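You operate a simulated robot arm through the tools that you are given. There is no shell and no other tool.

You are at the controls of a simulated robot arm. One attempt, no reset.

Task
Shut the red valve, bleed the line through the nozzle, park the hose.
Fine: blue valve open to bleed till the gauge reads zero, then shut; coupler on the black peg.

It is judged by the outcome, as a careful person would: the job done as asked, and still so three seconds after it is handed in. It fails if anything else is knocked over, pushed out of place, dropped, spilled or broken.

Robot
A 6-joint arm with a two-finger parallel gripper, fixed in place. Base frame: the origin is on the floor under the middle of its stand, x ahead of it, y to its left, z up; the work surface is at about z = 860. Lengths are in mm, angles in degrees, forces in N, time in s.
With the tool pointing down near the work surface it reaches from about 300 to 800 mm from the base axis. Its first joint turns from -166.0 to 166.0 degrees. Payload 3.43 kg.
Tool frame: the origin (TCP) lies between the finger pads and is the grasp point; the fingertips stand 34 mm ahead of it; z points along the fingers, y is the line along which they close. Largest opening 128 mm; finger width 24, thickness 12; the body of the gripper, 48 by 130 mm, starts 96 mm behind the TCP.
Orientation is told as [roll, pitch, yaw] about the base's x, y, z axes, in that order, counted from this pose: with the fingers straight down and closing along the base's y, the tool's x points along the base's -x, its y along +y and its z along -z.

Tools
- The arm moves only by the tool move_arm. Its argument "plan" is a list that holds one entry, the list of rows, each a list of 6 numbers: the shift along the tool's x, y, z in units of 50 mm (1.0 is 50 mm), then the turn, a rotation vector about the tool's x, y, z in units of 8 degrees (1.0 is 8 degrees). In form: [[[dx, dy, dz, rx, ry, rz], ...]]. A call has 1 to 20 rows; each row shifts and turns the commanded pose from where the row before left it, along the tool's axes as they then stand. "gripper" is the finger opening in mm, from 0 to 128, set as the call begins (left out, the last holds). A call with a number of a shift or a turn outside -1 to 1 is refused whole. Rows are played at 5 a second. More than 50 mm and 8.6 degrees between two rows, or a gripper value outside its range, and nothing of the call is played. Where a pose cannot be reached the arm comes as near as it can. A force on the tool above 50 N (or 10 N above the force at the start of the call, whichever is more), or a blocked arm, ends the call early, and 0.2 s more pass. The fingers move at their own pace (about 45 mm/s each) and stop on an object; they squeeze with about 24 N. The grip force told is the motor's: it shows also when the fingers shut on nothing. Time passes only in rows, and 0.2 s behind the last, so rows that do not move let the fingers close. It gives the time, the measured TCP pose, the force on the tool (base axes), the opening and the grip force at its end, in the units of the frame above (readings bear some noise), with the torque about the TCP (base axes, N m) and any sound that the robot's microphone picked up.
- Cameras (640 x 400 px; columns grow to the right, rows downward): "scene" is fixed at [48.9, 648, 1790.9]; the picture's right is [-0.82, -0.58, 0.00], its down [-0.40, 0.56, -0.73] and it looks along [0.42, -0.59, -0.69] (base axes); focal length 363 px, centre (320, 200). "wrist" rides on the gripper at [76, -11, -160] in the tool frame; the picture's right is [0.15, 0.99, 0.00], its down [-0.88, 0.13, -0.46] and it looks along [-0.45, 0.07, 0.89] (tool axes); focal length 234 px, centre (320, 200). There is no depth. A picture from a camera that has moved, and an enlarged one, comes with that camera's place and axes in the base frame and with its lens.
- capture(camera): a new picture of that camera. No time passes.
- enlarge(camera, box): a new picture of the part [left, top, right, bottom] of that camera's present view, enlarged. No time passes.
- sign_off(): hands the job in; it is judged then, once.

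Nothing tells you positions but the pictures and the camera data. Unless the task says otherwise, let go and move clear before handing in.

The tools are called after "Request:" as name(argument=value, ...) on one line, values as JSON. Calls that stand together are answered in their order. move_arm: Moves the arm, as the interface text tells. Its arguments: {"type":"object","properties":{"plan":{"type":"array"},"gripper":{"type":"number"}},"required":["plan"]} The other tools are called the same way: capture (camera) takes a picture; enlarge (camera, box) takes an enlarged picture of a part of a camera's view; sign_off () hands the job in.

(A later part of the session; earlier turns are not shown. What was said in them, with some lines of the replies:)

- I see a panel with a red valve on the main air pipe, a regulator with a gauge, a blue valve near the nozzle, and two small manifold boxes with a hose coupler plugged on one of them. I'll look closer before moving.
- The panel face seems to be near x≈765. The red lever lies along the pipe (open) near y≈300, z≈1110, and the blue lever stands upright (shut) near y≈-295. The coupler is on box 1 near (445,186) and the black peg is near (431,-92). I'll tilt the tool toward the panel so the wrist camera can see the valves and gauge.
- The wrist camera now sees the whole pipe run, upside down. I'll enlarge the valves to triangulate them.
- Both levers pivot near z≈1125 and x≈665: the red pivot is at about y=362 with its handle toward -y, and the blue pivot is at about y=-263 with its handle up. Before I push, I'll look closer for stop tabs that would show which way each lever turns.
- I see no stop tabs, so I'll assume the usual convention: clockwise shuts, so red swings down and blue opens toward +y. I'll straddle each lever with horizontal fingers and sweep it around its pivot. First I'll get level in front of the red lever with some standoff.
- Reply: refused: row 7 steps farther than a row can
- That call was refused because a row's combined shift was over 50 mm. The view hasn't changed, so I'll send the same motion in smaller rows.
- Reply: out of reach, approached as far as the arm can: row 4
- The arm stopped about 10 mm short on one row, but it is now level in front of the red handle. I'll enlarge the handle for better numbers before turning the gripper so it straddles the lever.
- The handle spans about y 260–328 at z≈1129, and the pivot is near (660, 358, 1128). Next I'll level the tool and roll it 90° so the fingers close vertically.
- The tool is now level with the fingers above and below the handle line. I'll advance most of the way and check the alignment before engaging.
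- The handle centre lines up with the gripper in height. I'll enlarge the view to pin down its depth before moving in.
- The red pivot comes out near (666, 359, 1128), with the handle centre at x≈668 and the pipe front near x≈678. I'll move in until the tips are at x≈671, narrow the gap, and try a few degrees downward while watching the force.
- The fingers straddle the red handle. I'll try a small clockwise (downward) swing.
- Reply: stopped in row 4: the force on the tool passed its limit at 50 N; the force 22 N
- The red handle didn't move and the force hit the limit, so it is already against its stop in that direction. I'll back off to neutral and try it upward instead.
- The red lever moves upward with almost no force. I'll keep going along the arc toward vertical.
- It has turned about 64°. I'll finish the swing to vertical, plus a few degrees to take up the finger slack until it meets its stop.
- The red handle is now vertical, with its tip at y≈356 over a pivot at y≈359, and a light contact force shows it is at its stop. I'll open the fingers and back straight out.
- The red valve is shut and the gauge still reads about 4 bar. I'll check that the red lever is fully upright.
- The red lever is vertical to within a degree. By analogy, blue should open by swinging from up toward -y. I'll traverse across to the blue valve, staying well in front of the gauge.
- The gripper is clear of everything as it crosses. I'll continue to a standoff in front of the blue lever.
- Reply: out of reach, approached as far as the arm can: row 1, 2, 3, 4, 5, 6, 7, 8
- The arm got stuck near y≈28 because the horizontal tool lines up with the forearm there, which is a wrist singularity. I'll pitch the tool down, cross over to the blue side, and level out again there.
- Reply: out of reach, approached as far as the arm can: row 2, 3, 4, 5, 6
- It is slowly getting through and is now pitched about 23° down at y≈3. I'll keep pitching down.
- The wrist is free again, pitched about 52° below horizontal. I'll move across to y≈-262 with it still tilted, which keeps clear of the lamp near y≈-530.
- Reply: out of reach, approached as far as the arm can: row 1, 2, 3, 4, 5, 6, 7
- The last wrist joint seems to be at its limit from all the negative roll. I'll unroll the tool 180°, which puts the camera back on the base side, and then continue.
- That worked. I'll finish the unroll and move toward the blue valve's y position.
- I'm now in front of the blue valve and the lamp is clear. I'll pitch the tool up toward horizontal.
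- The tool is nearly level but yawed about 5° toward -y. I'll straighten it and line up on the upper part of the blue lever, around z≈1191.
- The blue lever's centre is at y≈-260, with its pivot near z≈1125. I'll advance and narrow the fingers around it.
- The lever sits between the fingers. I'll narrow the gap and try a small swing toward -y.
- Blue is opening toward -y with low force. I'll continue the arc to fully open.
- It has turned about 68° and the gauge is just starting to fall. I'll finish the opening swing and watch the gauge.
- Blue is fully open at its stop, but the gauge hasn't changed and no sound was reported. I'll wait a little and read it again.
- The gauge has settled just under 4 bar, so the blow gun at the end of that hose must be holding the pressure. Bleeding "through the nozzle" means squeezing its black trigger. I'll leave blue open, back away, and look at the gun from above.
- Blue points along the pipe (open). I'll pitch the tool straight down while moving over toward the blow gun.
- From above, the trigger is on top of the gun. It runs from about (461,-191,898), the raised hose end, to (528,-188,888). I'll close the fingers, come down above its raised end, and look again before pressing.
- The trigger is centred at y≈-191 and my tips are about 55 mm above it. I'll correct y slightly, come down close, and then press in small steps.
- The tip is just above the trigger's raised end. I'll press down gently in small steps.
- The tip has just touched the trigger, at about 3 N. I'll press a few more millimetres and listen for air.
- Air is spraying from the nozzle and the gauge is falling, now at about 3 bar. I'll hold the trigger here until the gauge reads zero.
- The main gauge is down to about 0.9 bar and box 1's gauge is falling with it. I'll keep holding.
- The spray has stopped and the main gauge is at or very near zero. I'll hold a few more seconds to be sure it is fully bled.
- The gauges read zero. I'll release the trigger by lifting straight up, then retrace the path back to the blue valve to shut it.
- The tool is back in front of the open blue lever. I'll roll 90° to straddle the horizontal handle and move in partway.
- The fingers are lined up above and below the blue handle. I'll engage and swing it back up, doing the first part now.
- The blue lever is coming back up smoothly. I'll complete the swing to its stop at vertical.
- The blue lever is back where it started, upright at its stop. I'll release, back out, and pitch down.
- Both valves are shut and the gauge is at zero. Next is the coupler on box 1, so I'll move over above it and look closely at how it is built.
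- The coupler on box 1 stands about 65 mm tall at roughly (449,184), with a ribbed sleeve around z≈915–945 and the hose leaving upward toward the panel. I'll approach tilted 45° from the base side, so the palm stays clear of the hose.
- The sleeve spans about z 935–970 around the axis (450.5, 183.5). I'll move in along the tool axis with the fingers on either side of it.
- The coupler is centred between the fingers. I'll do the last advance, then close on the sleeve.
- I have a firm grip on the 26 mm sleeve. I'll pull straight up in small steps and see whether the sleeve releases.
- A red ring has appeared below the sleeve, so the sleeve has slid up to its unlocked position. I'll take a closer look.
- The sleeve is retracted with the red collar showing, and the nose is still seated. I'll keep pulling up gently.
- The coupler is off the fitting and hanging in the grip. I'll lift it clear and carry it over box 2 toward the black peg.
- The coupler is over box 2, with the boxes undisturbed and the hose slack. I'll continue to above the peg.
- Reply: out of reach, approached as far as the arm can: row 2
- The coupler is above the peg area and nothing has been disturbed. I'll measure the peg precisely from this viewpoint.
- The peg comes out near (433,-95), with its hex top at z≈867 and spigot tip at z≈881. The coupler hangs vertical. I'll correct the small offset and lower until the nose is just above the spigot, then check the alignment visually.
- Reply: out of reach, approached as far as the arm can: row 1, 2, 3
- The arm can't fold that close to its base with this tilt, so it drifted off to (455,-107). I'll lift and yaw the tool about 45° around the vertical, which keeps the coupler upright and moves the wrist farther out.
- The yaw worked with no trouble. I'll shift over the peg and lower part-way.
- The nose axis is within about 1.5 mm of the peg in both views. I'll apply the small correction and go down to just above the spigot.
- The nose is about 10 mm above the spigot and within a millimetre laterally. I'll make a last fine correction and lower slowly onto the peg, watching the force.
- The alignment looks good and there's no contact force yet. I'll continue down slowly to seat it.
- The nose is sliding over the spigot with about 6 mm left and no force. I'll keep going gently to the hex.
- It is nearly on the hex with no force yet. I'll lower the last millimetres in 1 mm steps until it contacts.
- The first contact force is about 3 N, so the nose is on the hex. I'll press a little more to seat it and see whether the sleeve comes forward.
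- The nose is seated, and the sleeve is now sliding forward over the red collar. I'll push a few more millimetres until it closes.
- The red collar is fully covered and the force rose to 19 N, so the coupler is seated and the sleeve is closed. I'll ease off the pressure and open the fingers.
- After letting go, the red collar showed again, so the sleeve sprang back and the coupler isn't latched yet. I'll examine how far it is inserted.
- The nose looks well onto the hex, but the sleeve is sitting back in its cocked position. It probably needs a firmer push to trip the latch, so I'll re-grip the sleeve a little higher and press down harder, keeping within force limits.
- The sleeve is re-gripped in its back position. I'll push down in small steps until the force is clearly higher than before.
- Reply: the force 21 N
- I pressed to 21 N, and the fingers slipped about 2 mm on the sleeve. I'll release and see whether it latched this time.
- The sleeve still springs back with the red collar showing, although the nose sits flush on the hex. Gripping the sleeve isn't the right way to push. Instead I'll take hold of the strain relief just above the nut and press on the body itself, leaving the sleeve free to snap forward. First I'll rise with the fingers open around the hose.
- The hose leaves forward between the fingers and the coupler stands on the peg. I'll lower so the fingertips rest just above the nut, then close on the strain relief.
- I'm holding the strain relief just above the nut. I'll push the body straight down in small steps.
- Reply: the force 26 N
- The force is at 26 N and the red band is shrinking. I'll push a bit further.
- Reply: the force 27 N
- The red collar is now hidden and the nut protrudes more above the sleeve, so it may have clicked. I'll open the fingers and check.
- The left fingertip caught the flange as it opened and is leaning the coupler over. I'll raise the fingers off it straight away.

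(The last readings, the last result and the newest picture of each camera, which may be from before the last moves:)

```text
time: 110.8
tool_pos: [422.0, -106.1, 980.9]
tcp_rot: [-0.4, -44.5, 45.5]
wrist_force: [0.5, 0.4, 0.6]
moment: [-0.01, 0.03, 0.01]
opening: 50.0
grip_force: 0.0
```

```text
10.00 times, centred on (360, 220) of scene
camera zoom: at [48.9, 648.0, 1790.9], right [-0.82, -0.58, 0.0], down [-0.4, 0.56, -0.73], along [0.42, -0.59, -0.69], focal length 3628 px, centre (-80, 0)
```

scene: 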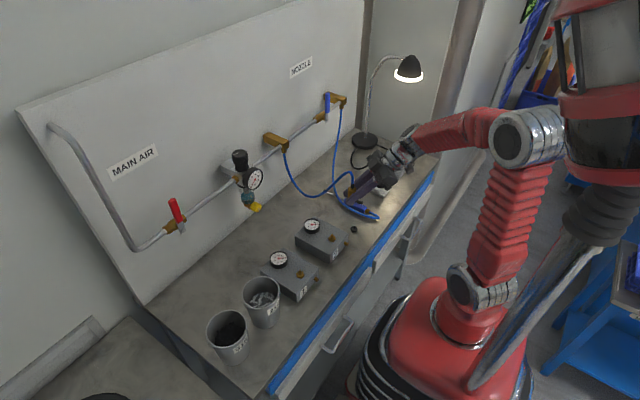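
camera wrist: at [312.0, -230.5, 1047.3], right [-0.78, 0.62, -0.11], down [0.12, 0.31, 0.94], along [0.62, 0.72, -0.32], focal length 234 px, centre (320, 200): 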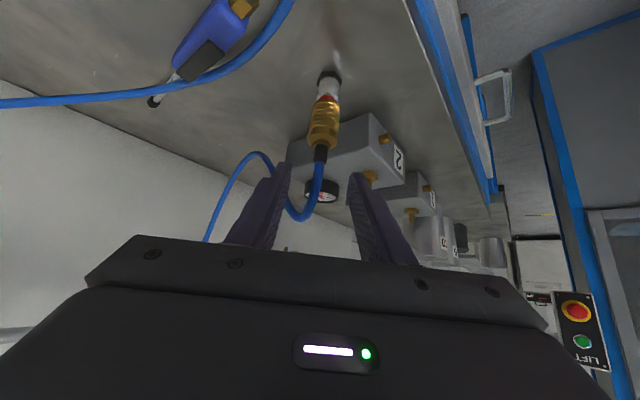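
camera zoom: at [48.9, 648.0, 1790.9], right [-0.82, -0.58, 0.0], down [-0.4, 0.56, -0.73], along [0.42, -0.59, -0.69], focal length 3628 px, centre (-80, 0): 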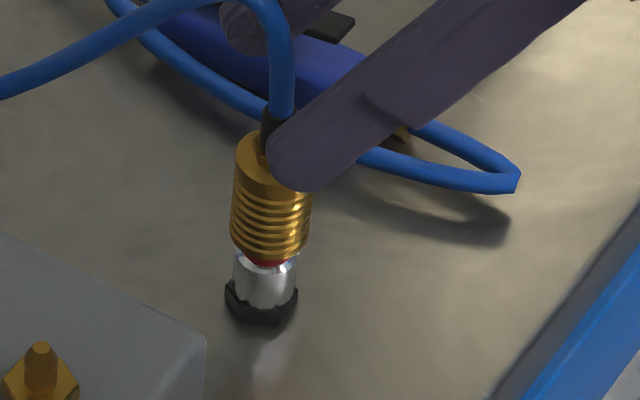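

The coupler has sprung back upright on the peg, with red still showing. I'll zoom in to see whether the nose is really fully down on the hex.

Request:
enlarge(camera="scene", box=[350, 218, 374, 238])

Request:
enlarge(camera="wrist", box=[308, 66, 348, 116])

Request:
enlarge(camera="scene", box=[290, 255, 314, 283])

Request:
enlarge(camera="scene", box=[318, 228, 342, 248])

```text
16.00 times, centred on (362, 228) of scene
camera zoom: at [48.9, 648.0, 1790.9], right [-0.82, -0.58, 0.0], down [-0.4, 0.56, -0.73], along [0.42, -0.59, -0.69], focal length 5804 px, centre (-352, -248)
```

zoom: 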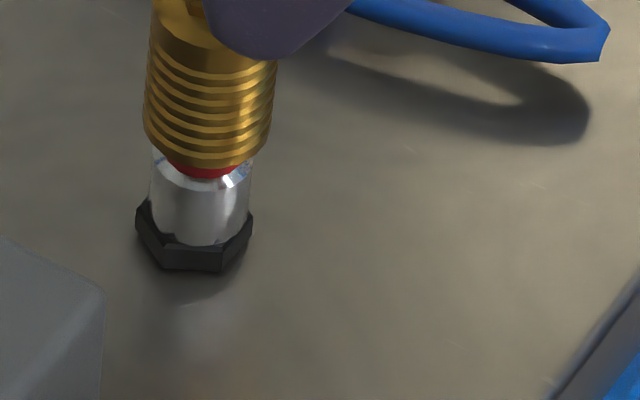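

```text
8.00 times, centred on (328, 91) of wrist
camera zoom: at [313.0, -231.1, 1041.9], right [-0.78, 0.62, -0.11], down [0.12, 0.31, 0.94], along [0.62, 0.72, -0.32], focal length 1873 px, centre (256, 1072)
```

zoom: 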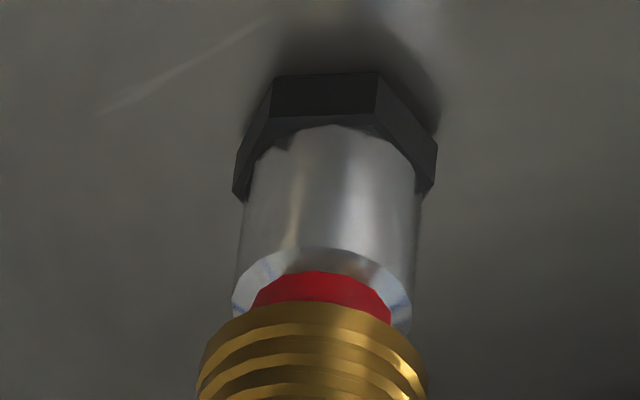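

```text
14.29 times, centred on (302, 269) of scene
camera zoom: at [48.9, 648.0, 1790.9], right [-0.82, -0.58, 0.0], down [-0.4, 0.56, -0.73], along [0.42, -0.59, -0.69], focal length 5182 px, centre (577, -786)
```

zoom: 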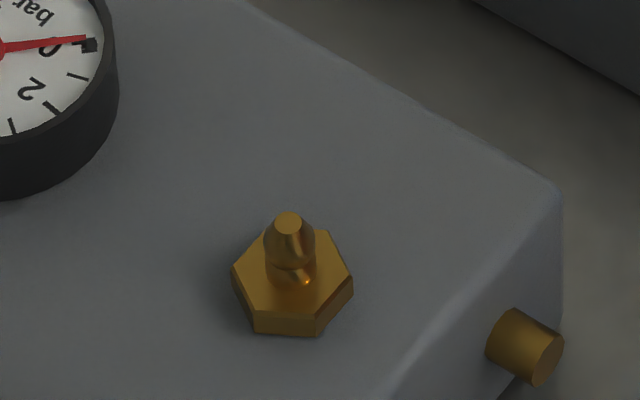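

```text
16.00 times, centred on (330, 238) of scene
camera zoom: at [48.9, 648.0, 1790.9], right [-0.82, -0.58, 0.0], down [-0.4, 0.56, -0.73], along [0.42, -0.59, -0.69], focal length 5804 px, centre (160, -408)
```

zoom: 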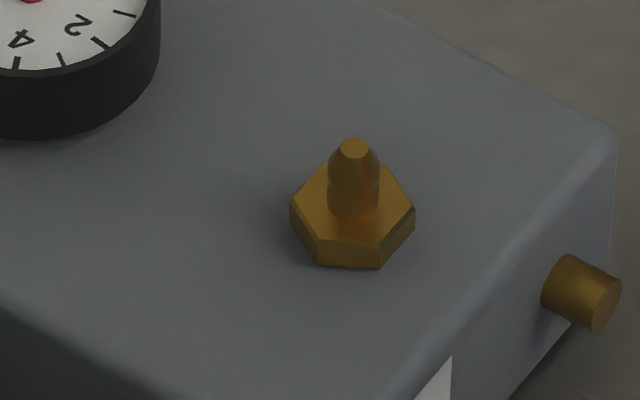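

The nose is flush on the hex but the latch hasn't tripped, so I think it needs a firmer axial push than the roughly 25 N of finger friction. I'll hold the nut again with the fingertips resting on the flange, press to a higher force, and this time unload before opening.

Request:
move_arm(plan=[[[0.0713, 0, 0.107, 0, 0, 0], [0.0883, 0, 0.0898, 0, 0, 0], [0, 0, 0, 0, 0, 0]]])

Request:
move_arm(plan=[[[0, 0, 0, 0, 0, 0], [0, 0, 0, 0, 0, 0], [0, 0, 0, 0, 0, 0], [0, 0, 0, 0, 0, 0]]], gripper=6)

Request:
move_arm(plan=[[[0.014, 0, 0.01425, 0, 0, 0], [0.014, 0, 0.01425, 0, 0, 0], [0.014, 0, 0.01425, 0, 0, 0], [0.014, 0, 0.01425, 0, 0, 0], [0.014, 0, 0.01425, 0, 0, 0], [0.014, 0, 0.01425, 0, 0, 0]]])

Request:
enlarge(camera="wrist", box=[270, 80, 370, 240])

```text
time: 111.6
tool_pos: [424.4, -103.5, 969.0]
tcp_rot: [-0.3, -44.5, 45.6]
wrist_force: [0.2, -0.8, 0.3]
moment: [0.0, 0.01, -0.01]
opening: 50.2
grip_force: 0.0
```

```text
time: 112.6
tool_pos: [423.2, -104.2, 969.2]
tcp_rot: [-0.4, -44.5, 45.4]
wrist_force: [0.6, -0.3, -0.8]
moment: [-0.04, -0.02, 0.0]
opening: 13.0
grip_force: 24.3
```

```text
time: 114.0
tool_pos: [423.4, -104.3, 964.2]
tcp_rot: [-0.6, -44.4, 45.5]
wrist_force: [1.1, 0.1, 26.1]
moment: [0.29, -0.22, -0.02]
opening: 12.9
grip_force: 24.1
```

```text
2.50 times, centred on (320, 160) of wrist
camera zoom: at [314.0, -230.4, 1023.9], right [-0.77, 0.62, -0.11], down [0.12, 0.31, 0.94], along [0.62, 0.72, -0.32], focal length 585 px, centre (320, 300)
```

zoom: 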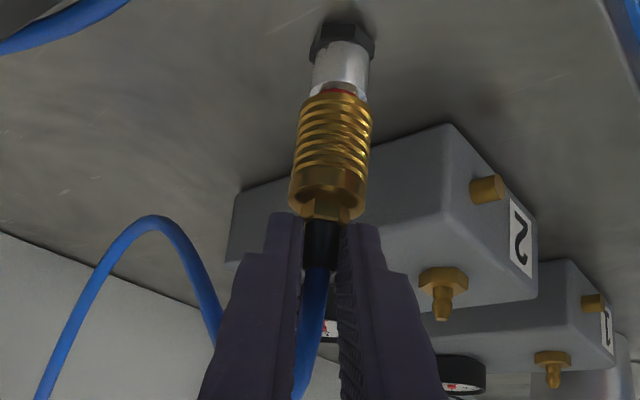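

The force is 26 N with the sleeve partly forward. I'll press further in small steps, watching for the latch.

Request:
move_arm(plan=[[[0.014, 0, 0.01425, 0, 0, 0], [0.014, 0, 0.01425, 0, 0, 0]]])

Request:
move_arm(plan=[[[0.014, 0, 0.01425, 0, 0, 0], [0.014, 0, 0.01425, 0, 0, 0]]])

Request:
enlarge(camera="wrist", box=[270, 80, 370, 240])

Request:
enlarge(camera="scene", box=[340, 200, 380, 240])

```text
time: 114.6
tool_pos: [424.0, -105.8, 961.5]
tcp_rot: [-0.5, -44.5, 45.5]
wrist_force: [2.4, 0.3, 26.9]
moment: [0.39, -0.37, -0.03]
opening: 13.0
grip_force: 24.3
```

```text
time: 115.2
tool_pos: [423.0, -105.2, 959.5]
tcp_rot: [-0.5, -44.6, 45.7]
wrist_force: [-1.0, 0.6, 41.8]
moment: [0.46, -0.2, 0.01]
opening: 13.2
grip_force: 23.7
```

```text
2.50 times, centred on (320, 160) of wrist
camera zoom: at [313.9, -230.6, 1020.3], right [-0.78, 0.62, -0.11], down [0.12, 0.31, 0.94], along [0.62, 0.72, -0.32], focal length 585 px, centre (320, 300)
```

zoom: 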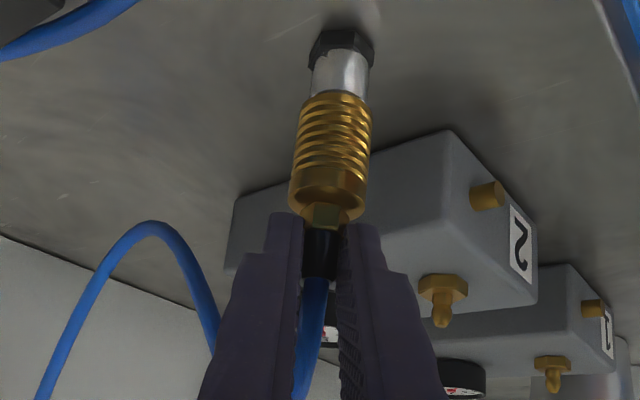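

```text
10.00 times, centred on (360, 220) of scene
camera zoom: at [48.9, 648.0, 1790.9], right [-0.82, -0.58, 0.0], down [-0.4, 0.56, -0.73], along [0.42, -0.59, -0.69], focal length 3628 px, centre (-80, 0)
```

zoom: 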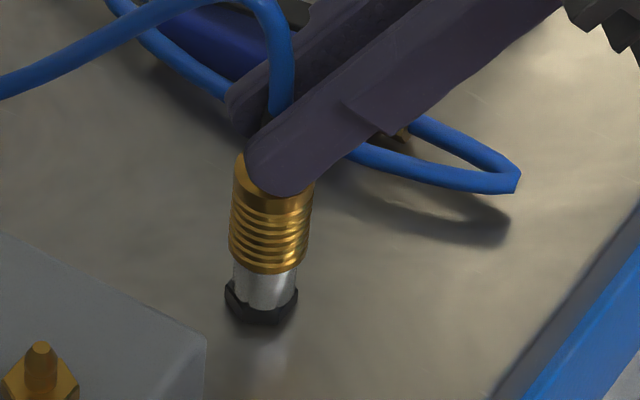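

I reached 42 N with the sleeve fully forward and the coupler upright. Now I'll unload before opening the fingers.

Request:
move_arm(plan=[[[-0.021, 0, -0.0214, 0, 0, 0], [-0.014, 0, -0.01425, 0, 0, 0]]])

Request:
enlarge(camera="wrist", box=[270, 80, 370, 240])

```text
time: 115.8
tool_pos: [424.6, -103.9, 960.7]
tcp_rot: [-0.3, -44.5, 45.4]
wrist_force: [6.7, 2.3, 11.9]
moment: [0.42, -0.66, -0.08]
opening: 13.0
grip_force: 23.9
```

```text
2.50 times, centred on (320, 160) of wrist
camera zoom: at [313.9, -230.6, 1020.9], right [-0.78, 0.62, -0.11], down [0.12, 0.31, 0.94], along [0.62, 0.72, -0.32], focal length 585 px, centre (320, 300)
```

zoom: 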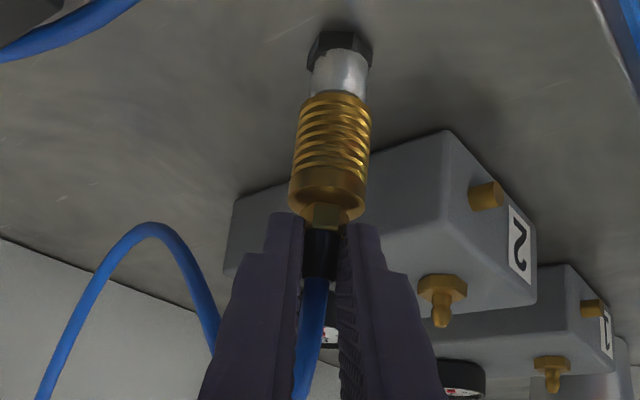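

The force is down to 12 N. I'll ease up one more millimetre, open slightly, and then rise before opening wide.

Request:
move_arm(plan=[[[-0.011, 0, -0.0112, 0, 0, 0]]])

Request:
move_arm(plan=[[[0, 0, 0, 0, 0, 0], [0, 0, 0, 0, 0, 0]]], gripper=19)

Request:
enlarge(camera="wrist", box=[270, 80, 370, 240])

```text
time: 116.2
tool_pos: [423.6, -105.1, 961.3]
tcp_rot: [-0.2, -44.3, 45.4]
wrist_force: [4.4, -1.0, -0.6]
moment: [-0.09, -0.21, -0.05]
opening: 13.1
grip_force: 23.7
```

```text
time: 116.8
tool_pos: [424.1, -104.0, 961.9]
tcp_rot: [-0.5, -44.5, 45.5]
wrist_force: [-0.8, 0.4, 5.4]
moment: [0.09, -0.02, 0.02]
opening: 17.8
grip_force: 0.1
```

```text
2.50 times, centred on (320, 160) of wrist
camera zoom: at [314.0, -230.6, 1022.5], right [-0.78, 0.62, -0.11], down [0.12, 0.31, 0.94], along [0.62, 0.72, -0.32], focal length 585 px, centre (320, 300)
```

zoom: 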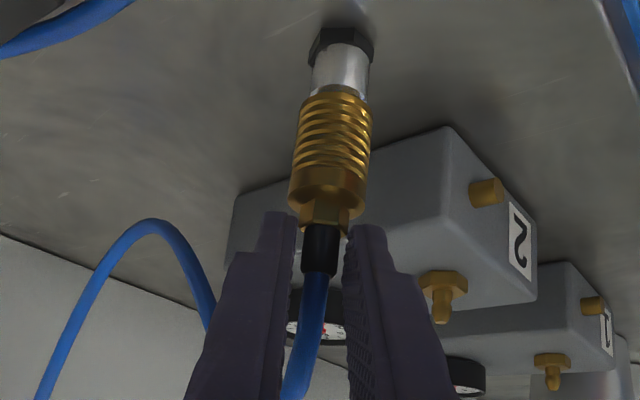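

I'll raise straight up now and see whether the sleeve stays forward.

Request:
move_arm(plan=[[[-0.056, 0, -0.057, 0, 0, 0], [-0.07, 0, -0.0713, 0, 0, 0], [-0.07, 0, -0.0713, 0, 0, 0], [-0.07, 0, -0.0713, 0, 0, 0]]])

Request:
enlarge(camera="wrist", box=[270, 60, 370, 220])

Request:
enlarge(camera="scene", box=[340, 200, 380, 240])

```text
time: 117.8
tool_pos: [424.6, -103.5, 982.0]
tcp_rot: [-0.4, -44.5, 45.5]
wrist_force: [-0.7, -0.4, -1.3]
moment: [0.01, -0.01, 0.0]
opening: 18.9
grip_force: 0.1
```

```text
2.50 times, centred on (320, 140) of wrist
camera zoom: at [313.8, -230.4, 1041.8], right [-0.78, 0.62, -0.11], down [0.12, 0.31, 0.94], along [0.62, 0.72, -0.32], focal length 585 px, centre (320, 350)
```

zoom: 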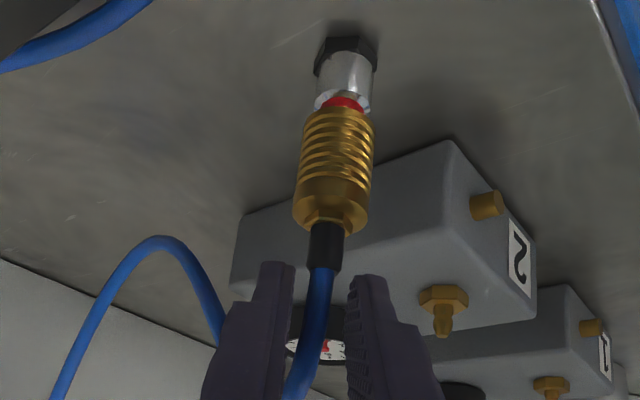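

```text
10.00 times, centred on (360, 220) of scene
camera zoom: at [48.9, 648.0, 1790.9], right [-0.82, -0.58, 0.0], down [-0.4, 0.56, -0.73], along [0.42, -0.59, -0.69], focal length 3628 px, centre (-80, 0)
```

zoom: 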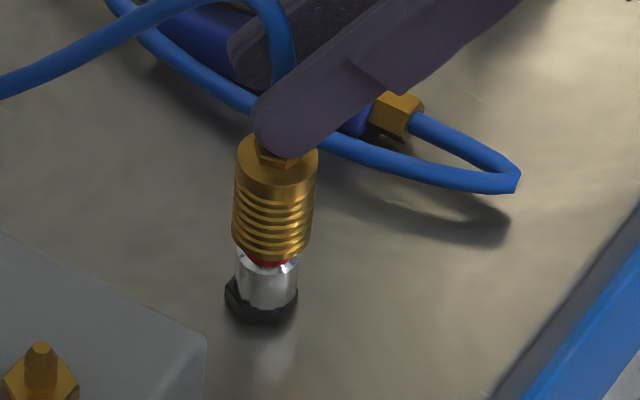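

It comes back again even after 42 N. I'll open and back away along the tool axis so I can see the parked coupler with nothing in the way.

Request:
move_arm(plan=[[[0, 0, 0, 0, 0, 0], [0, 0, 0, 0, 0, 0], [0, 0, -0.4, 0, 0, 0], [0, 0, -0.6, 0, 0, 0], [0, 0, -0.6, 0, 0, 0]]], gripper=50)

Request:
capture(camera="wrist")

Request:
capture(camera="scene")

Request:
enlarge(camera="scene", box=[340, 200, 380, 240])

Request:
enlarge(camera="wrist", box=[290, 60, 370, 180])

```text
time: 119.0
tool_pos: [384.3, -143.7, 1039.8]
tcp_rot: [-0.3, -44.5, 45.5]
wrist_force: [0.1, -0.2, -0.2]
moment: [0.03, 0.01, 0.0]
opening: 49.9
grip_force: 0.0
```

```text
taken
camera wrist: at [274.3, -269.9, 1099.3], right [-0.78, 0.62, -0.11], down [0.12, 0.31, 0.94], along [0.62, 0.72, -0.32], focal length 234 px, centre (320, 200)
```

wrist: 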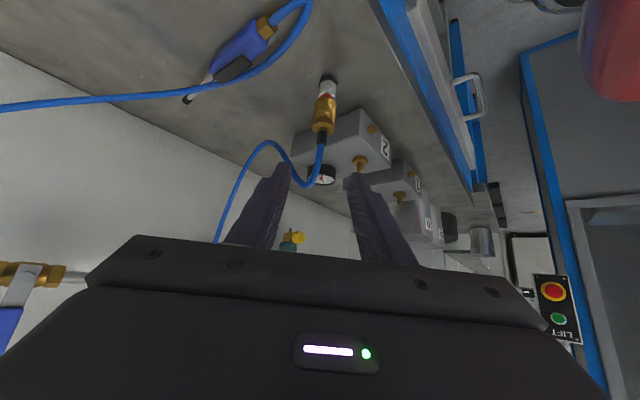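

```text
taken
```

scene: 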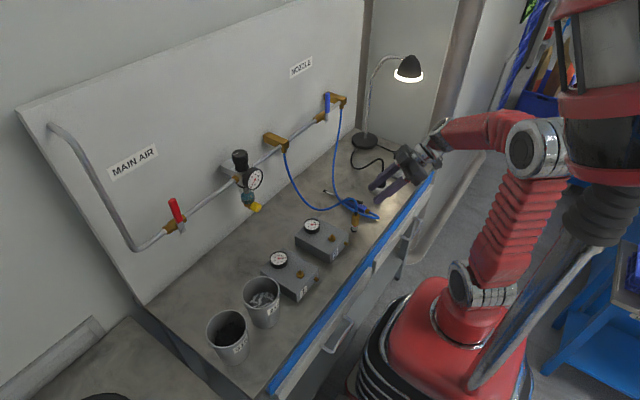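

```text
10.00 times, centred on (360, 220) of scene
camera zoom: at [48.9, 648.0, 1790.9], right [-0.82, -0.58, 0.0], down [-0.4, 0.56, -0.73], along [0.42, -0.59, -0.69], focal length 3628 px, centre (-80, 0)
```

zoom: 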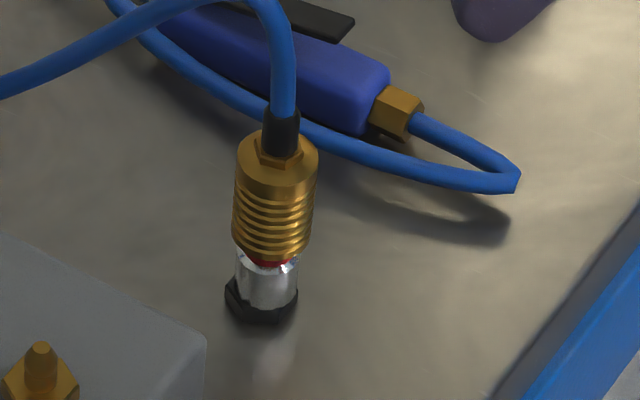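

```text
3.33 times, centred on (330, 120) of wrist
camera zoom: at [274.3, -269.9, 1099.3], right [-0.78, 0.62, -0.11], down [0.12, 0.31, 0.94], along [0.62, 0.72, -0.32], focal length 781 px, centre (287, 467)
```

zoom: 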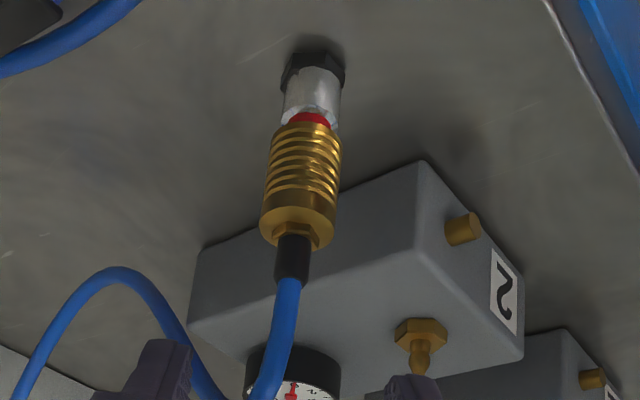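

The coupler stands upright and seated on the peg, but the red collar suggests the lock hasn't engaged. I want to push on the body while the sleeve stays completely free, so I'll grip higher on the strain relief, clear of the flange.

Request:
move_arm(plan=[[[0, 0, 0.6, 0, 0, 0], [0, 0, 0.6, 0, 0, 0], [0, 0, 0.4, 0, 0, 0], [0.049, 0, 0.05, 0, 0, 0], [0, 0, 0, 0, 0, 0]]])

Request:
move_arm(plan=[[[0, 0, 0, 0, 0, 0], [0, 0, 0, 0, 0, 0], [0, 0, 0, 0, 0, 0], [0, 0, 0, 0, 0, 0]]], gripper=6)

Request:
enlarge(camera="wrist", box=[270, 70, 370, 230])

Request:
enlarge(camera="scene", box=[340, 200, 380, 240])

```text
time: 120.2
tool_pos: [423.9, -103.7, 977.7]
tcp_rot: [-0.4, -44.4, 45.4]
wrist_force: [0.7, 0.0, 0.7]
moment: [-0.01, 0.04, 0.0]
opening: 50.2
grip_force: 0.2
```

```text
time: 121.2
tool_pos: [423.1, -104.5, 978.8]
tcp_rot: [-0.4, -44.4, 45.5]
wrist_force: [1.3, -0.9, 1.1]
moment: [-0.04, -0.11, 0.02]
opening: 13.0
grip_force: 24.0
```

```text
2.50 times, centred on (320, 150) of wrist
camera zoom: at [313.6, -230.3, 1038.3], right [-0.78, 0.62, -0.11], down [0.12, 0.31, 0.94], along [0.62, 0.72, -0.32], focal length 585 px, centre (320, 325)
```

zoom: 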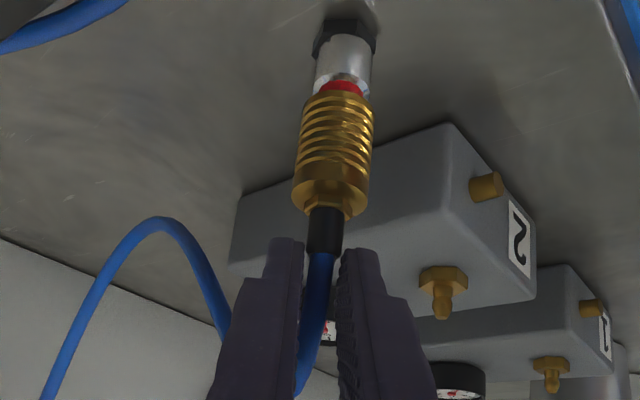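

```text
10.00 times, centred on (360, 220) of scene
camera zoom: at [48.9, 648.0, 1790.9], right [-0.82, -0.58, 0.0], down [-0.4, 0.56, -0.73], along [0.42, -0.59, -0.69], focal length 3628 px, centre (-80, 0)
```

zoom: 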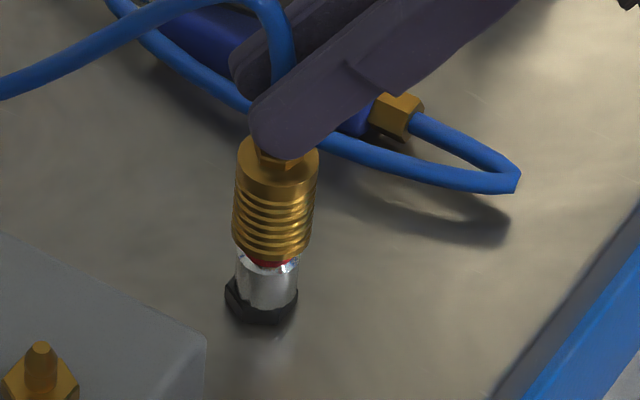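

I'm gripping the strain relief with the sleeve free. Now a gentle push down.

Request:
move_arm(plan=[[[0.014, 0, 0.01425, 0, 0, 0], [0.014, 0, 0.01425, 0, 0, 0], [0.014, 0, 0.01425, 0, 0, 0]]])

Request:
enlarge(camera="wrist", box=[270, 70, 370, 230])

```text
time: 122.0
tool_pos: [424.2, -104.2, 976.7]
tcp_rot: [-0.4, -44.6, 45.5]
wrist_force: [0.5, 0.6, 22.4]
moment: [0.4, -0.24, 0.03]
opening: 13.1
grip_force: 24.2
```

```text
2.50 times, centred on (320, 150) of wrist
camera zoom: at [313.8, -230.5, 1036.0], right [-0.77, 0.62, -0.11], down [0.12, 0.31, 0.94], along [0.62, 0.72, -0.32], focal length 585 px, centre (320, 325)
```

zoom: 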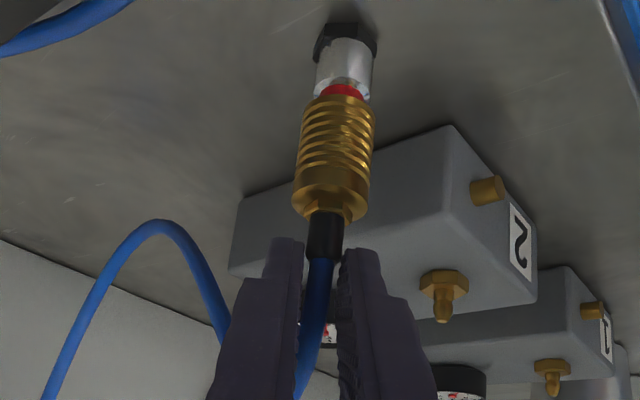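

The body took 22 N with the sleeve free and nothing clicked. Now I'll pull up gently on the body to see whether the peg is actually holding it.

Request:
move_arm(plan=[[[-0.014, 0, -0.01425, 0, 0, 0], [-0.014, 0, -0.01425, 0, 0, 0], [-0.014, 0, -0.01425, 0, 0, 0], [-0.014, 0, -0.01425, 0, 0, 0]]])

Request:
enlarge(camera="wrist", box=[270, 70, 370, 230])

```text
time: 123.0
tool_pos: [422.9, -104.8, 978.8]
tcp_rot: [-0.4, -44.5, 45.5]
wrist_force: [-0.7, -0.1, -1.1]
moment: [0.01, -0.01, 0.0]
opening: 12.8
grip_force: 24.1
```

```text
2.50 times, centred on (320, 150) of wrist
camera zoom: at [313.6, -230.8, 1039.3], right [-0.78, 0.62, -0.11], down [0.12, 0.31, 0.94], along [0.62, 0.72, -0.32], focal length 585 px, centre (320, 325)
```

zoom: 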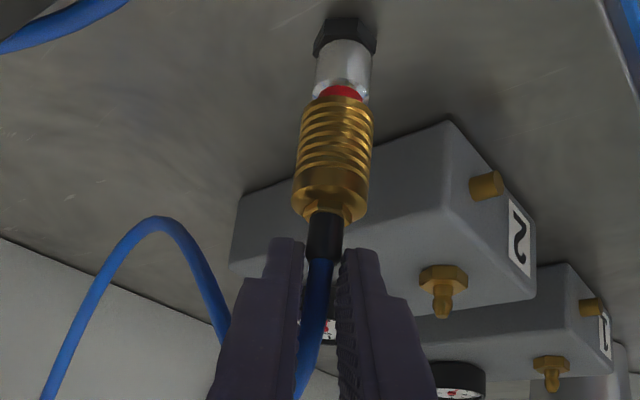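

The peg isn't retaining it: it lifts freely by about a millimetre. I'll set it back down and try one sustained firm press squarely on the flange, in case the lock needs time under load.

Request:
move_arm(plan=[[[0.014, 0, 0.01425, 0, 0, 0], [0, 0, 0, 0, 0, 0]]])

Request:
move_arm(plan=[[[0, 0, 0, 0, 0, 0], [0, 0, 0, 0, 0, 0], [0.063, 0, 0.064, 0, 0, 0], [0.063, 0, 0.064, 0, 0, 0], [0, 0, 0, 0, 0, 0]]], gripper=20)

Request:
enlarge(camera="wrist", box=[270, 80, 370, 240])

```text
time: 123.6
tool_pos: [424.1, -104.9, 978.8]
tcp_rot: [-0.4, -44.5, 45.5]
wrist_force: [0.0, 0.6, -0.6]
moment: [-0.04, -0.03, 0.04]
opening: 12.9
grip_force: 23.7
```

```text
time: 124.8
tool_pos: [424.9, -104.9, 968.9]
tcp_rot: [-0.4, -44.5, 45.5]
wrist_force: [0.4, 0.2, 0.3]
moment: [0.0, -0.02, 0.0]
opening: 20.0
grip_force: 0.0
```

```text
2.50 times, centred on (320, 160) of wrist
camera zoom: at [313.7, -230.6, 1029.3], right [-0.78, 0.62, -0.11], down [0.12, 0.31, 0.94], along [0.62, 0.72, -0.32], focal length 585 px, centre (320, 300)
```

zoom: 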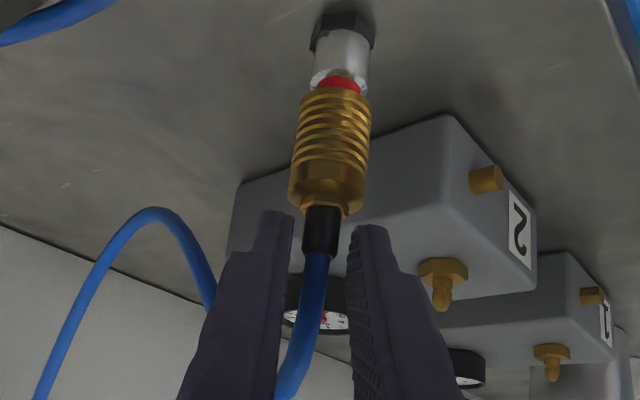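

The fingers straddle the relief with the tips just over the flange shoulders. I'll press on the flange without gripping, so release will be clean, and hold under load.

Request:
move_arm(plan=[[[0, 0, 0, 0, 0, 0], [0.014, 0, 0.01425, 0, 0, 0], [0.014, 0, 0.01425, 0, 0, 0], [0.014, 0, 0.01425, 0, 0, 0], [0.014, 0, 0.01425, 0, 0, 0], [0.014, 0, 0.01425, 0, 0, 0], [0.014, 0, 0.01425, 0, 0, 0], [0.014, 0, 0.01425, 0, 0, 0], [0.014, 0, 0.01425, 0, 0, 0]]], gripper=18)

Request:
enlarge(camera="wrist", box=[270, 80, 370, 240])

```text
time: 126.8
tool_pos: [424.2, -104.1, 962.5]
tcp_rot: [-0.4, -44.5, 45.5]
wrist_force: [0.2, -0.1, 7.4]
moment: [0.09, -0.01, 0.02]
opening: 18.5
grip_force: 0.8
```

```text
2.50 times, centred on (320, 160) of wrist
camera zoom: at [313.9, -230.7, 1021.6], right [-0.78, 0.62, -0.11], down [0.12, 0.31, 0.94], along [0.62, 0.72, -0.32], focal length 585 px, centre (320, 300)
```

zoom: 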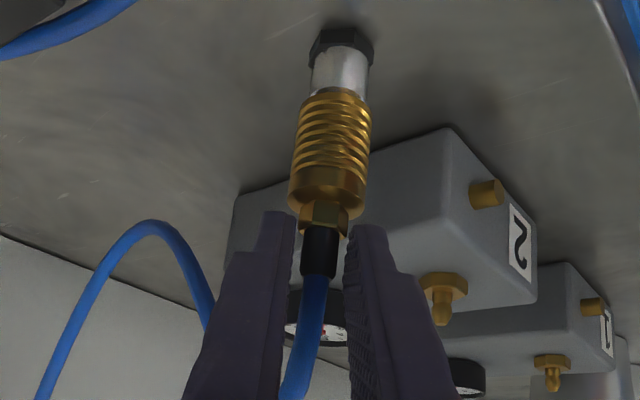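

The sleeve is forward at just 7 N, and nothing is gripping. I'll increase the press and hold it.

Request:
move_arm(plan=[[[0.014, 0, 0.01425, 0, 0, 0], [0.014, 0, 0.01425, 0, 0, 0]]])

Request:
move_arm(plan=[[[0.014, 0, 0.01425, 0, 0, 0], [0, 0, 0, 0, 0, 0], [0, 0, 0, 0, 0, 0], [0, 0, 0, 0, 0, 0], [0, 0, 0, 0, 0, 0], [0, 0, 0, 0, 0, 0]]])

Request:
enlarge(camera="wrist", box=[270, 80, 370, 240])

Request:
enlarge(camera="scene", box=[340, 200, 380, 240])

```text
time: 127.4
tool_pos: [424.2, -104.9, 960.7]
tcp_rot: [-0.5, -44.6, 45.7]
wrist_force: [-3.0, 0.5, 25.0]
moment: [0.35, -0.13, 0.09]
opening: 18.5
grip_force: 0.3
```

```text
time: 128.5
tool_pos: [424.4, -105.0, 960.9]
tcp_rot: [-0.6, -44.7, 45.5]
wrist_force: [-3.9, -0.7, 10.8]
moment: [0.22, 0.04, 0.05]
opening: 18.7
grip_force: 0.7
stopped in row 5: the force on the tool passed its limit at 50 N (the readings are from after the stop); the commanded pose is now the measured one
```

```text
2.50 times, centred on (320, 160) of wrist
camera zoom: at [314.4, -230.9, 1020.4], right [-0.78, 0.62, -0.11], down [0.12, 0.31, 0.94], along [0.62, 0.72, -0.32], focal length 585 px, centre (320, 300)
```

zoom: 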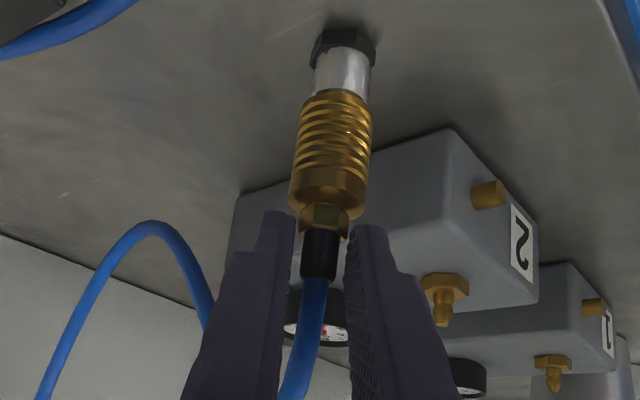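

```text
10.00 times, centred on (360, 220) of scene
camera zoom: at [48.9, 648.0, 1790.9], right [-0.82, -0.58, 0.0], down [-0.4, 0.56, -0.73], along [0.42, -0.59, -0.69], focal length 3628 px, centre (-80, 0)
```

zoom: 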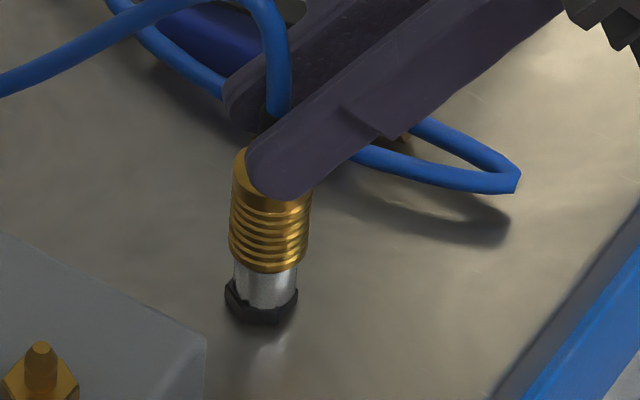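

The press briefly reached 50 N and the arm relaxed to 11 N. I'll raise and check the sleeve.

Request:
move_arm(plan=[[[-0.028, 0, -0.0285, 0, 0, 0], [-0.056, 0, -0.057, 0, 0, 0], [-0.07, 0, -0.0713, 0, 0, 0], [-0.07, 0, -0.0713, 0, 0, 0]]])

Request:
enlarge(camera="wrist", box=[270, 60, 370, 220])

Request:
enlarge(camera="scene", box=[340, 200, 380, 240])

```text
time: 129.5
tool_pos: [425.2, -104.2, 976.6]
tcp_rot: [-0.5, -44.6, 45.4]
wrist_force: [0.4, 0.5, 0.3]
moment: [0.01, 0.03, 0.01]
opening: 18.0
grip_force: 0.0
```

```text
2.50 times, centred on (320, 140) of wrist
camera zoom: at [314.3, -231.0, 1035.9], right [-0.77, 0.62, -0.11], down [0.12, 0.31, 0.94], along [0.62, 0.72, -0.32], focal length 585 px, centre (320, 350)
```

zoom: 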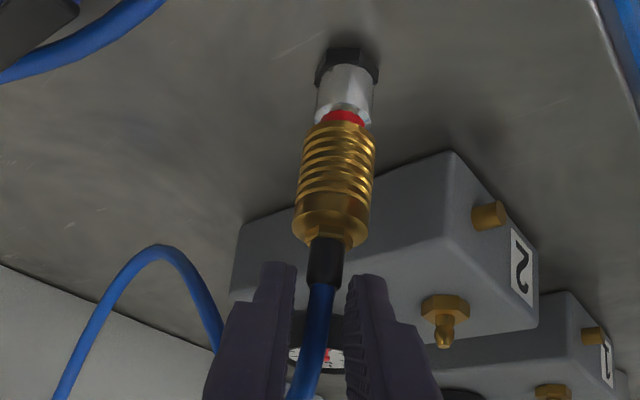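

```text
10.00 times, centred on (360, 220) of scene
camera zoom: at [48.9, 648.0, 1790.9], right [-0.82, -0.58, 0.0], down [-0.4, 0.56, -0.73], along [0.42, -0.59, -0.69], focal length 3628 px, centre (-80, 0)
```

zoom: 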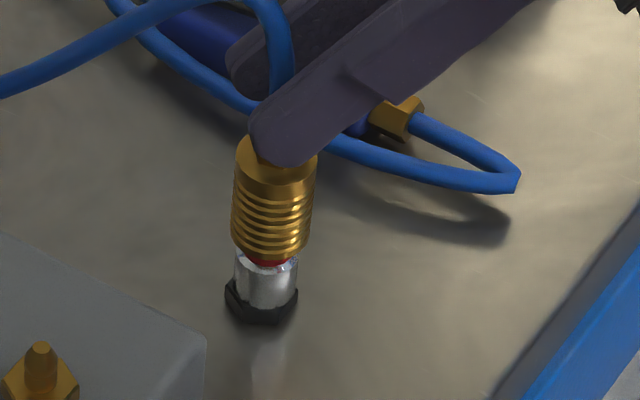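

Even 50 N doesn't change anything, so the black peg looks like a plain parking post with nothing to latch onto. The coupler sits fully down on it, upright and stable. I'll open wide, back well clear, and do a full check.

Request:
move_arm(plan=[[[0, 0, 0, 0, 0, 0], [0, 0, 0, 0, 0, 0], [-0.08, 0, -0.08, 0, 0, 0], [0, 0, -0.6, 0, 0, 0], [0, 0, -0.8, 0, 0, 0], [0, 0, -0.8, 0, 0, 0], [-0.6, 0, -0.6, 0, 0, 0], [-0.6, 0, -0.6, 0, 0, 0]]], gripper=60)

Request:
capture(camera="scene")

Request:
capture(camera="wrist")

Request:
enlarge(camera="scene", box=[300, 180, 400, 260])

Request:
enlarge(camera="scene", box=[130, 80, 370, 240])

Request:
enlarge(camera="scene", box=[235, 160, 275, 190])

```text
time: 131.3
tool_pos: [370.6, -158.7, 1146.1]
tcp_rot: [-0.4, -44.6, 45.6]
wrist_force: [-0.2, 0.6, 0.1]
moment: [0.01, 0.0, 0.03]
opening: 59.9
grip_force: 0.1
```

```text
taken
```

scene: 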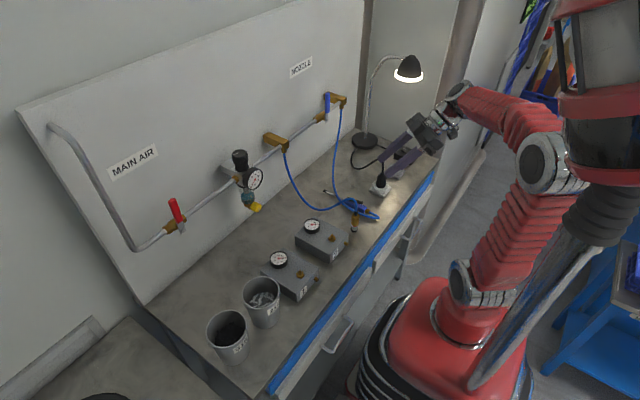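

```text
taken
camera wrist: at [259.3, -285.0, 1205.8], right [-0.78, 0.62, -0.11], down [0.12, 0.31, 0.94], along [0.62, 0.72, -0.32], focal length 234 px, centre (320, 200)
```

wrist: 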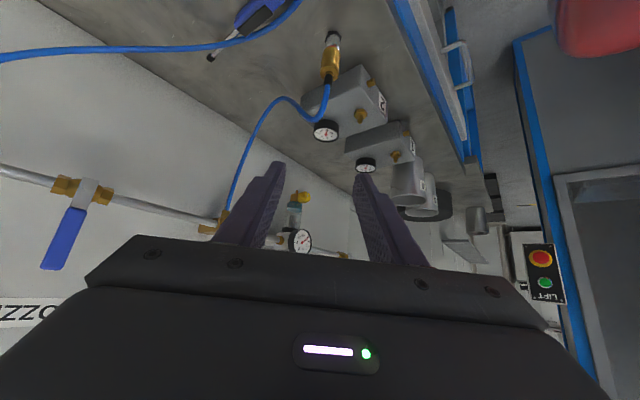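

```text
5.00 times, centred on (350, 220) of scene
camera zoom: at [48.9, 648.0, 1790.9], right [-0.82, -0.58, 0.0], down [-0.4, 0.56, -0.73], along [0.42, -0.59, -0.69], focal length 1814 px, centre (170, 100)
```

zoom: 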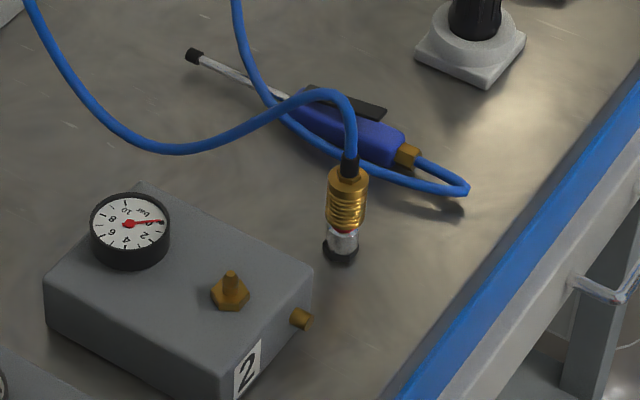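

```text
2.50 times, centred on (250, 160) of scene
camera zoom: at [48.9, 648.0, 1790.9], right [-0.82, -0.58, 0.0], down [-0.4, 0.56, -0.73], along [0.42, -0.59, -0.69], focal length 907 px, centre (495, 300)
```

zoom: 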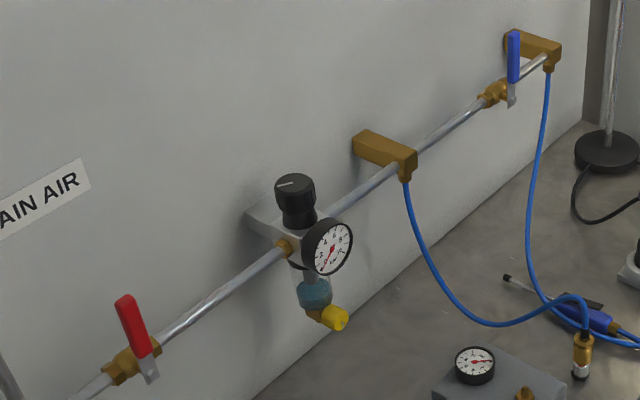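

```text
13.33 times, centred on (255, 175) of scene
camera zoom: at [48.9, 648.0, 1790.9], right [-0.82, -0.58, 0.0], down [-0.4, 0.56, -0.73], along [0.42, -0.59, -0.69], focal length 4837 px, centre (1187, 533)
```

zoom: 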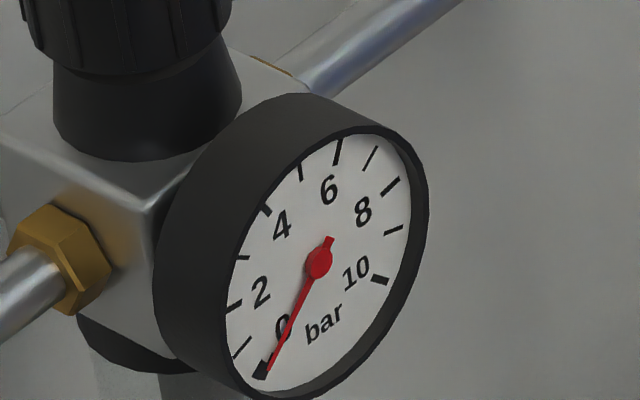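

Red is upright (shut), blue is upright (shut), the gauge reads zero, and the coupler stands on the black peg with the arm clear. I'll wait a few seconds to confirm nothing drifts.

Request:
move_arm(plan=[[[0, 0, 0, 0, 0, 0], [0, 0, 0, 0, 0, 0], [0, 0, 0, 0, 0, 0], [0, 0, 0, 0, 0, 0], [0, 0, 0, 0, 0, 0], [0, 0, 0, 0, 0, 0], [0, 0, 0, 0, 0, 0], [0, 0, 0, 0, 0, 0], [0, 0, 0, 0, 0, 0], [0, 0, 0, 0, 0, 0], [0, 0, 0, 0, 0, 0], [0, 0, 0, 0, 0, 0], [0, 0, 0, 0, 0, 0], [0, 0, 0, 0, 0, 0], [0, 0, 0, 0, 0, 0], [0, 0, 0, 0, 0, 0], [0, 0, 0, 0, 0, 0], [0, 0, 0, 0, 0, 0], [0, 0, 0, 0, 0, 0], [0, 0, 0, 0, 0, 0]]])

Request:
enlarge(camera="scene", box=[340, 200, 380, 240])

Request:
enlarge(camera="wrist", box=[290, 20, 370, 120])

Request:
enlarge(camera="scene", box=[200, 160, 400, 370])

```text
time: 135.5
tool_pos: [369.2, -159.0, 1146.1]
tcp_rot: [-0.5, -44.5, 45.6]
wrist_force: [-0.3, -0.4, 0.4]
moment: [-0.01, 0.02, -0.02]
opening: 60.0
grip_force: 0.1
```

```text
10.00 times, centred on (360, 220) of scene
camera zoom: at [48.9, 648.0, 1790.9], right [-0.82, -0.58, 0.0], down [-0.4, 0.56, -0.73], along [0.42, -0.59, -0.69], focal length 3628 px, centre (-80, 0)
```

zoom: 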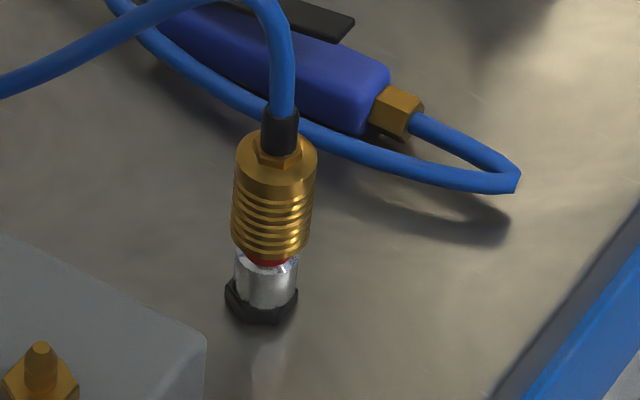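

```text
4.00 times, centred on (330, 70) of wrist
camera zoom: at [259.4, -285.0, 1205.3], right [-0.77, 0.62, -0.11], down [0.12, 0.31, 0.94], along [0.62, 0.72, -0.32], focal length 937 px, centre (280, 720)
```

zoom: 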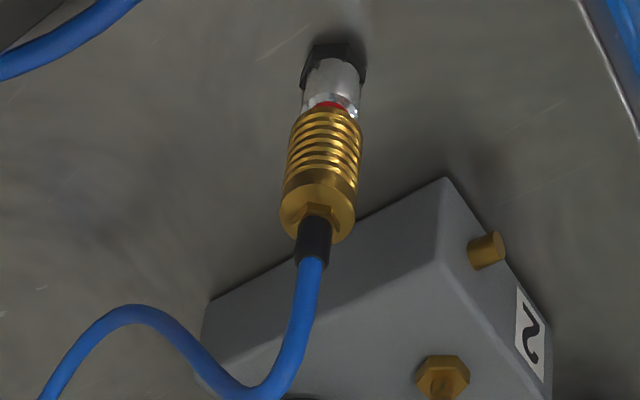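

```text
1.90 times, centred on (300, 265) of scene
camera zoom: at [48.9, 648.0, 1790.9], right [-0.82, -0.58, 0.0], down [-0.4, 0.56, -0.73], along [0.42, -0.59, -0.69], focal length 691 px, centre (358, 76)
```

zoom: 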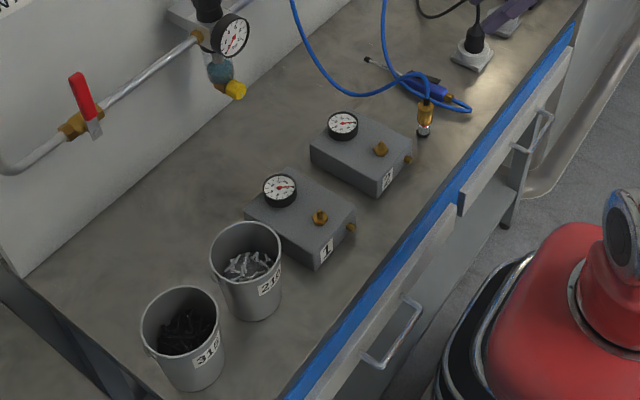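

Nothing has moved: the coupler is upright and fully down on the black peg, both valves are shut, and the gauges read zero. The boxes, buckets and blow gun are where they were, and the arm is clear. I'm handing the job in.

Request:
sign_off()

```text
The job is handed in.
```

I've handed the job in: the red valve is shut, the line is bled to zero, the blue valve is shut again, and the coupler is on the black peg. The one weak point is that the coupler sits on the peg but isn't locked to it.

- **Red valve:** the lever points straight up, against its stop. I first pushed it the wrong way, downward. It was already at its stop there, so the force limit tripped and the lever didn't move.
- **Bleed:** opening the blue valve wasn't enough, because the blow gun was holding the pressure. I pressed its trigger until the main gauge and the gauge on box 1 read zero, then shut the blue valve.
- **Hose:** I pulled the coupler's sleeve back to free it from box 1 and set it on the black peg. It is fully down on the peg and upright.
- **Not locked:** the sleeve springs back and shows its red collar, and a gentle pull lifted the coupler about a millimetre. Pressing with up to about 50 N didn't make it catch. The peg may be a plain post with nothing to lock onto, but I couldn't confirm that.

During one of those presses a fingertip caught the coupler and leaned it over for a moment; it stood back up when I raised the fingers. It then stood untouched for about four seconds before I handed in. The boxes, buckets and blow gun look undisturbed, and the arm is clear.
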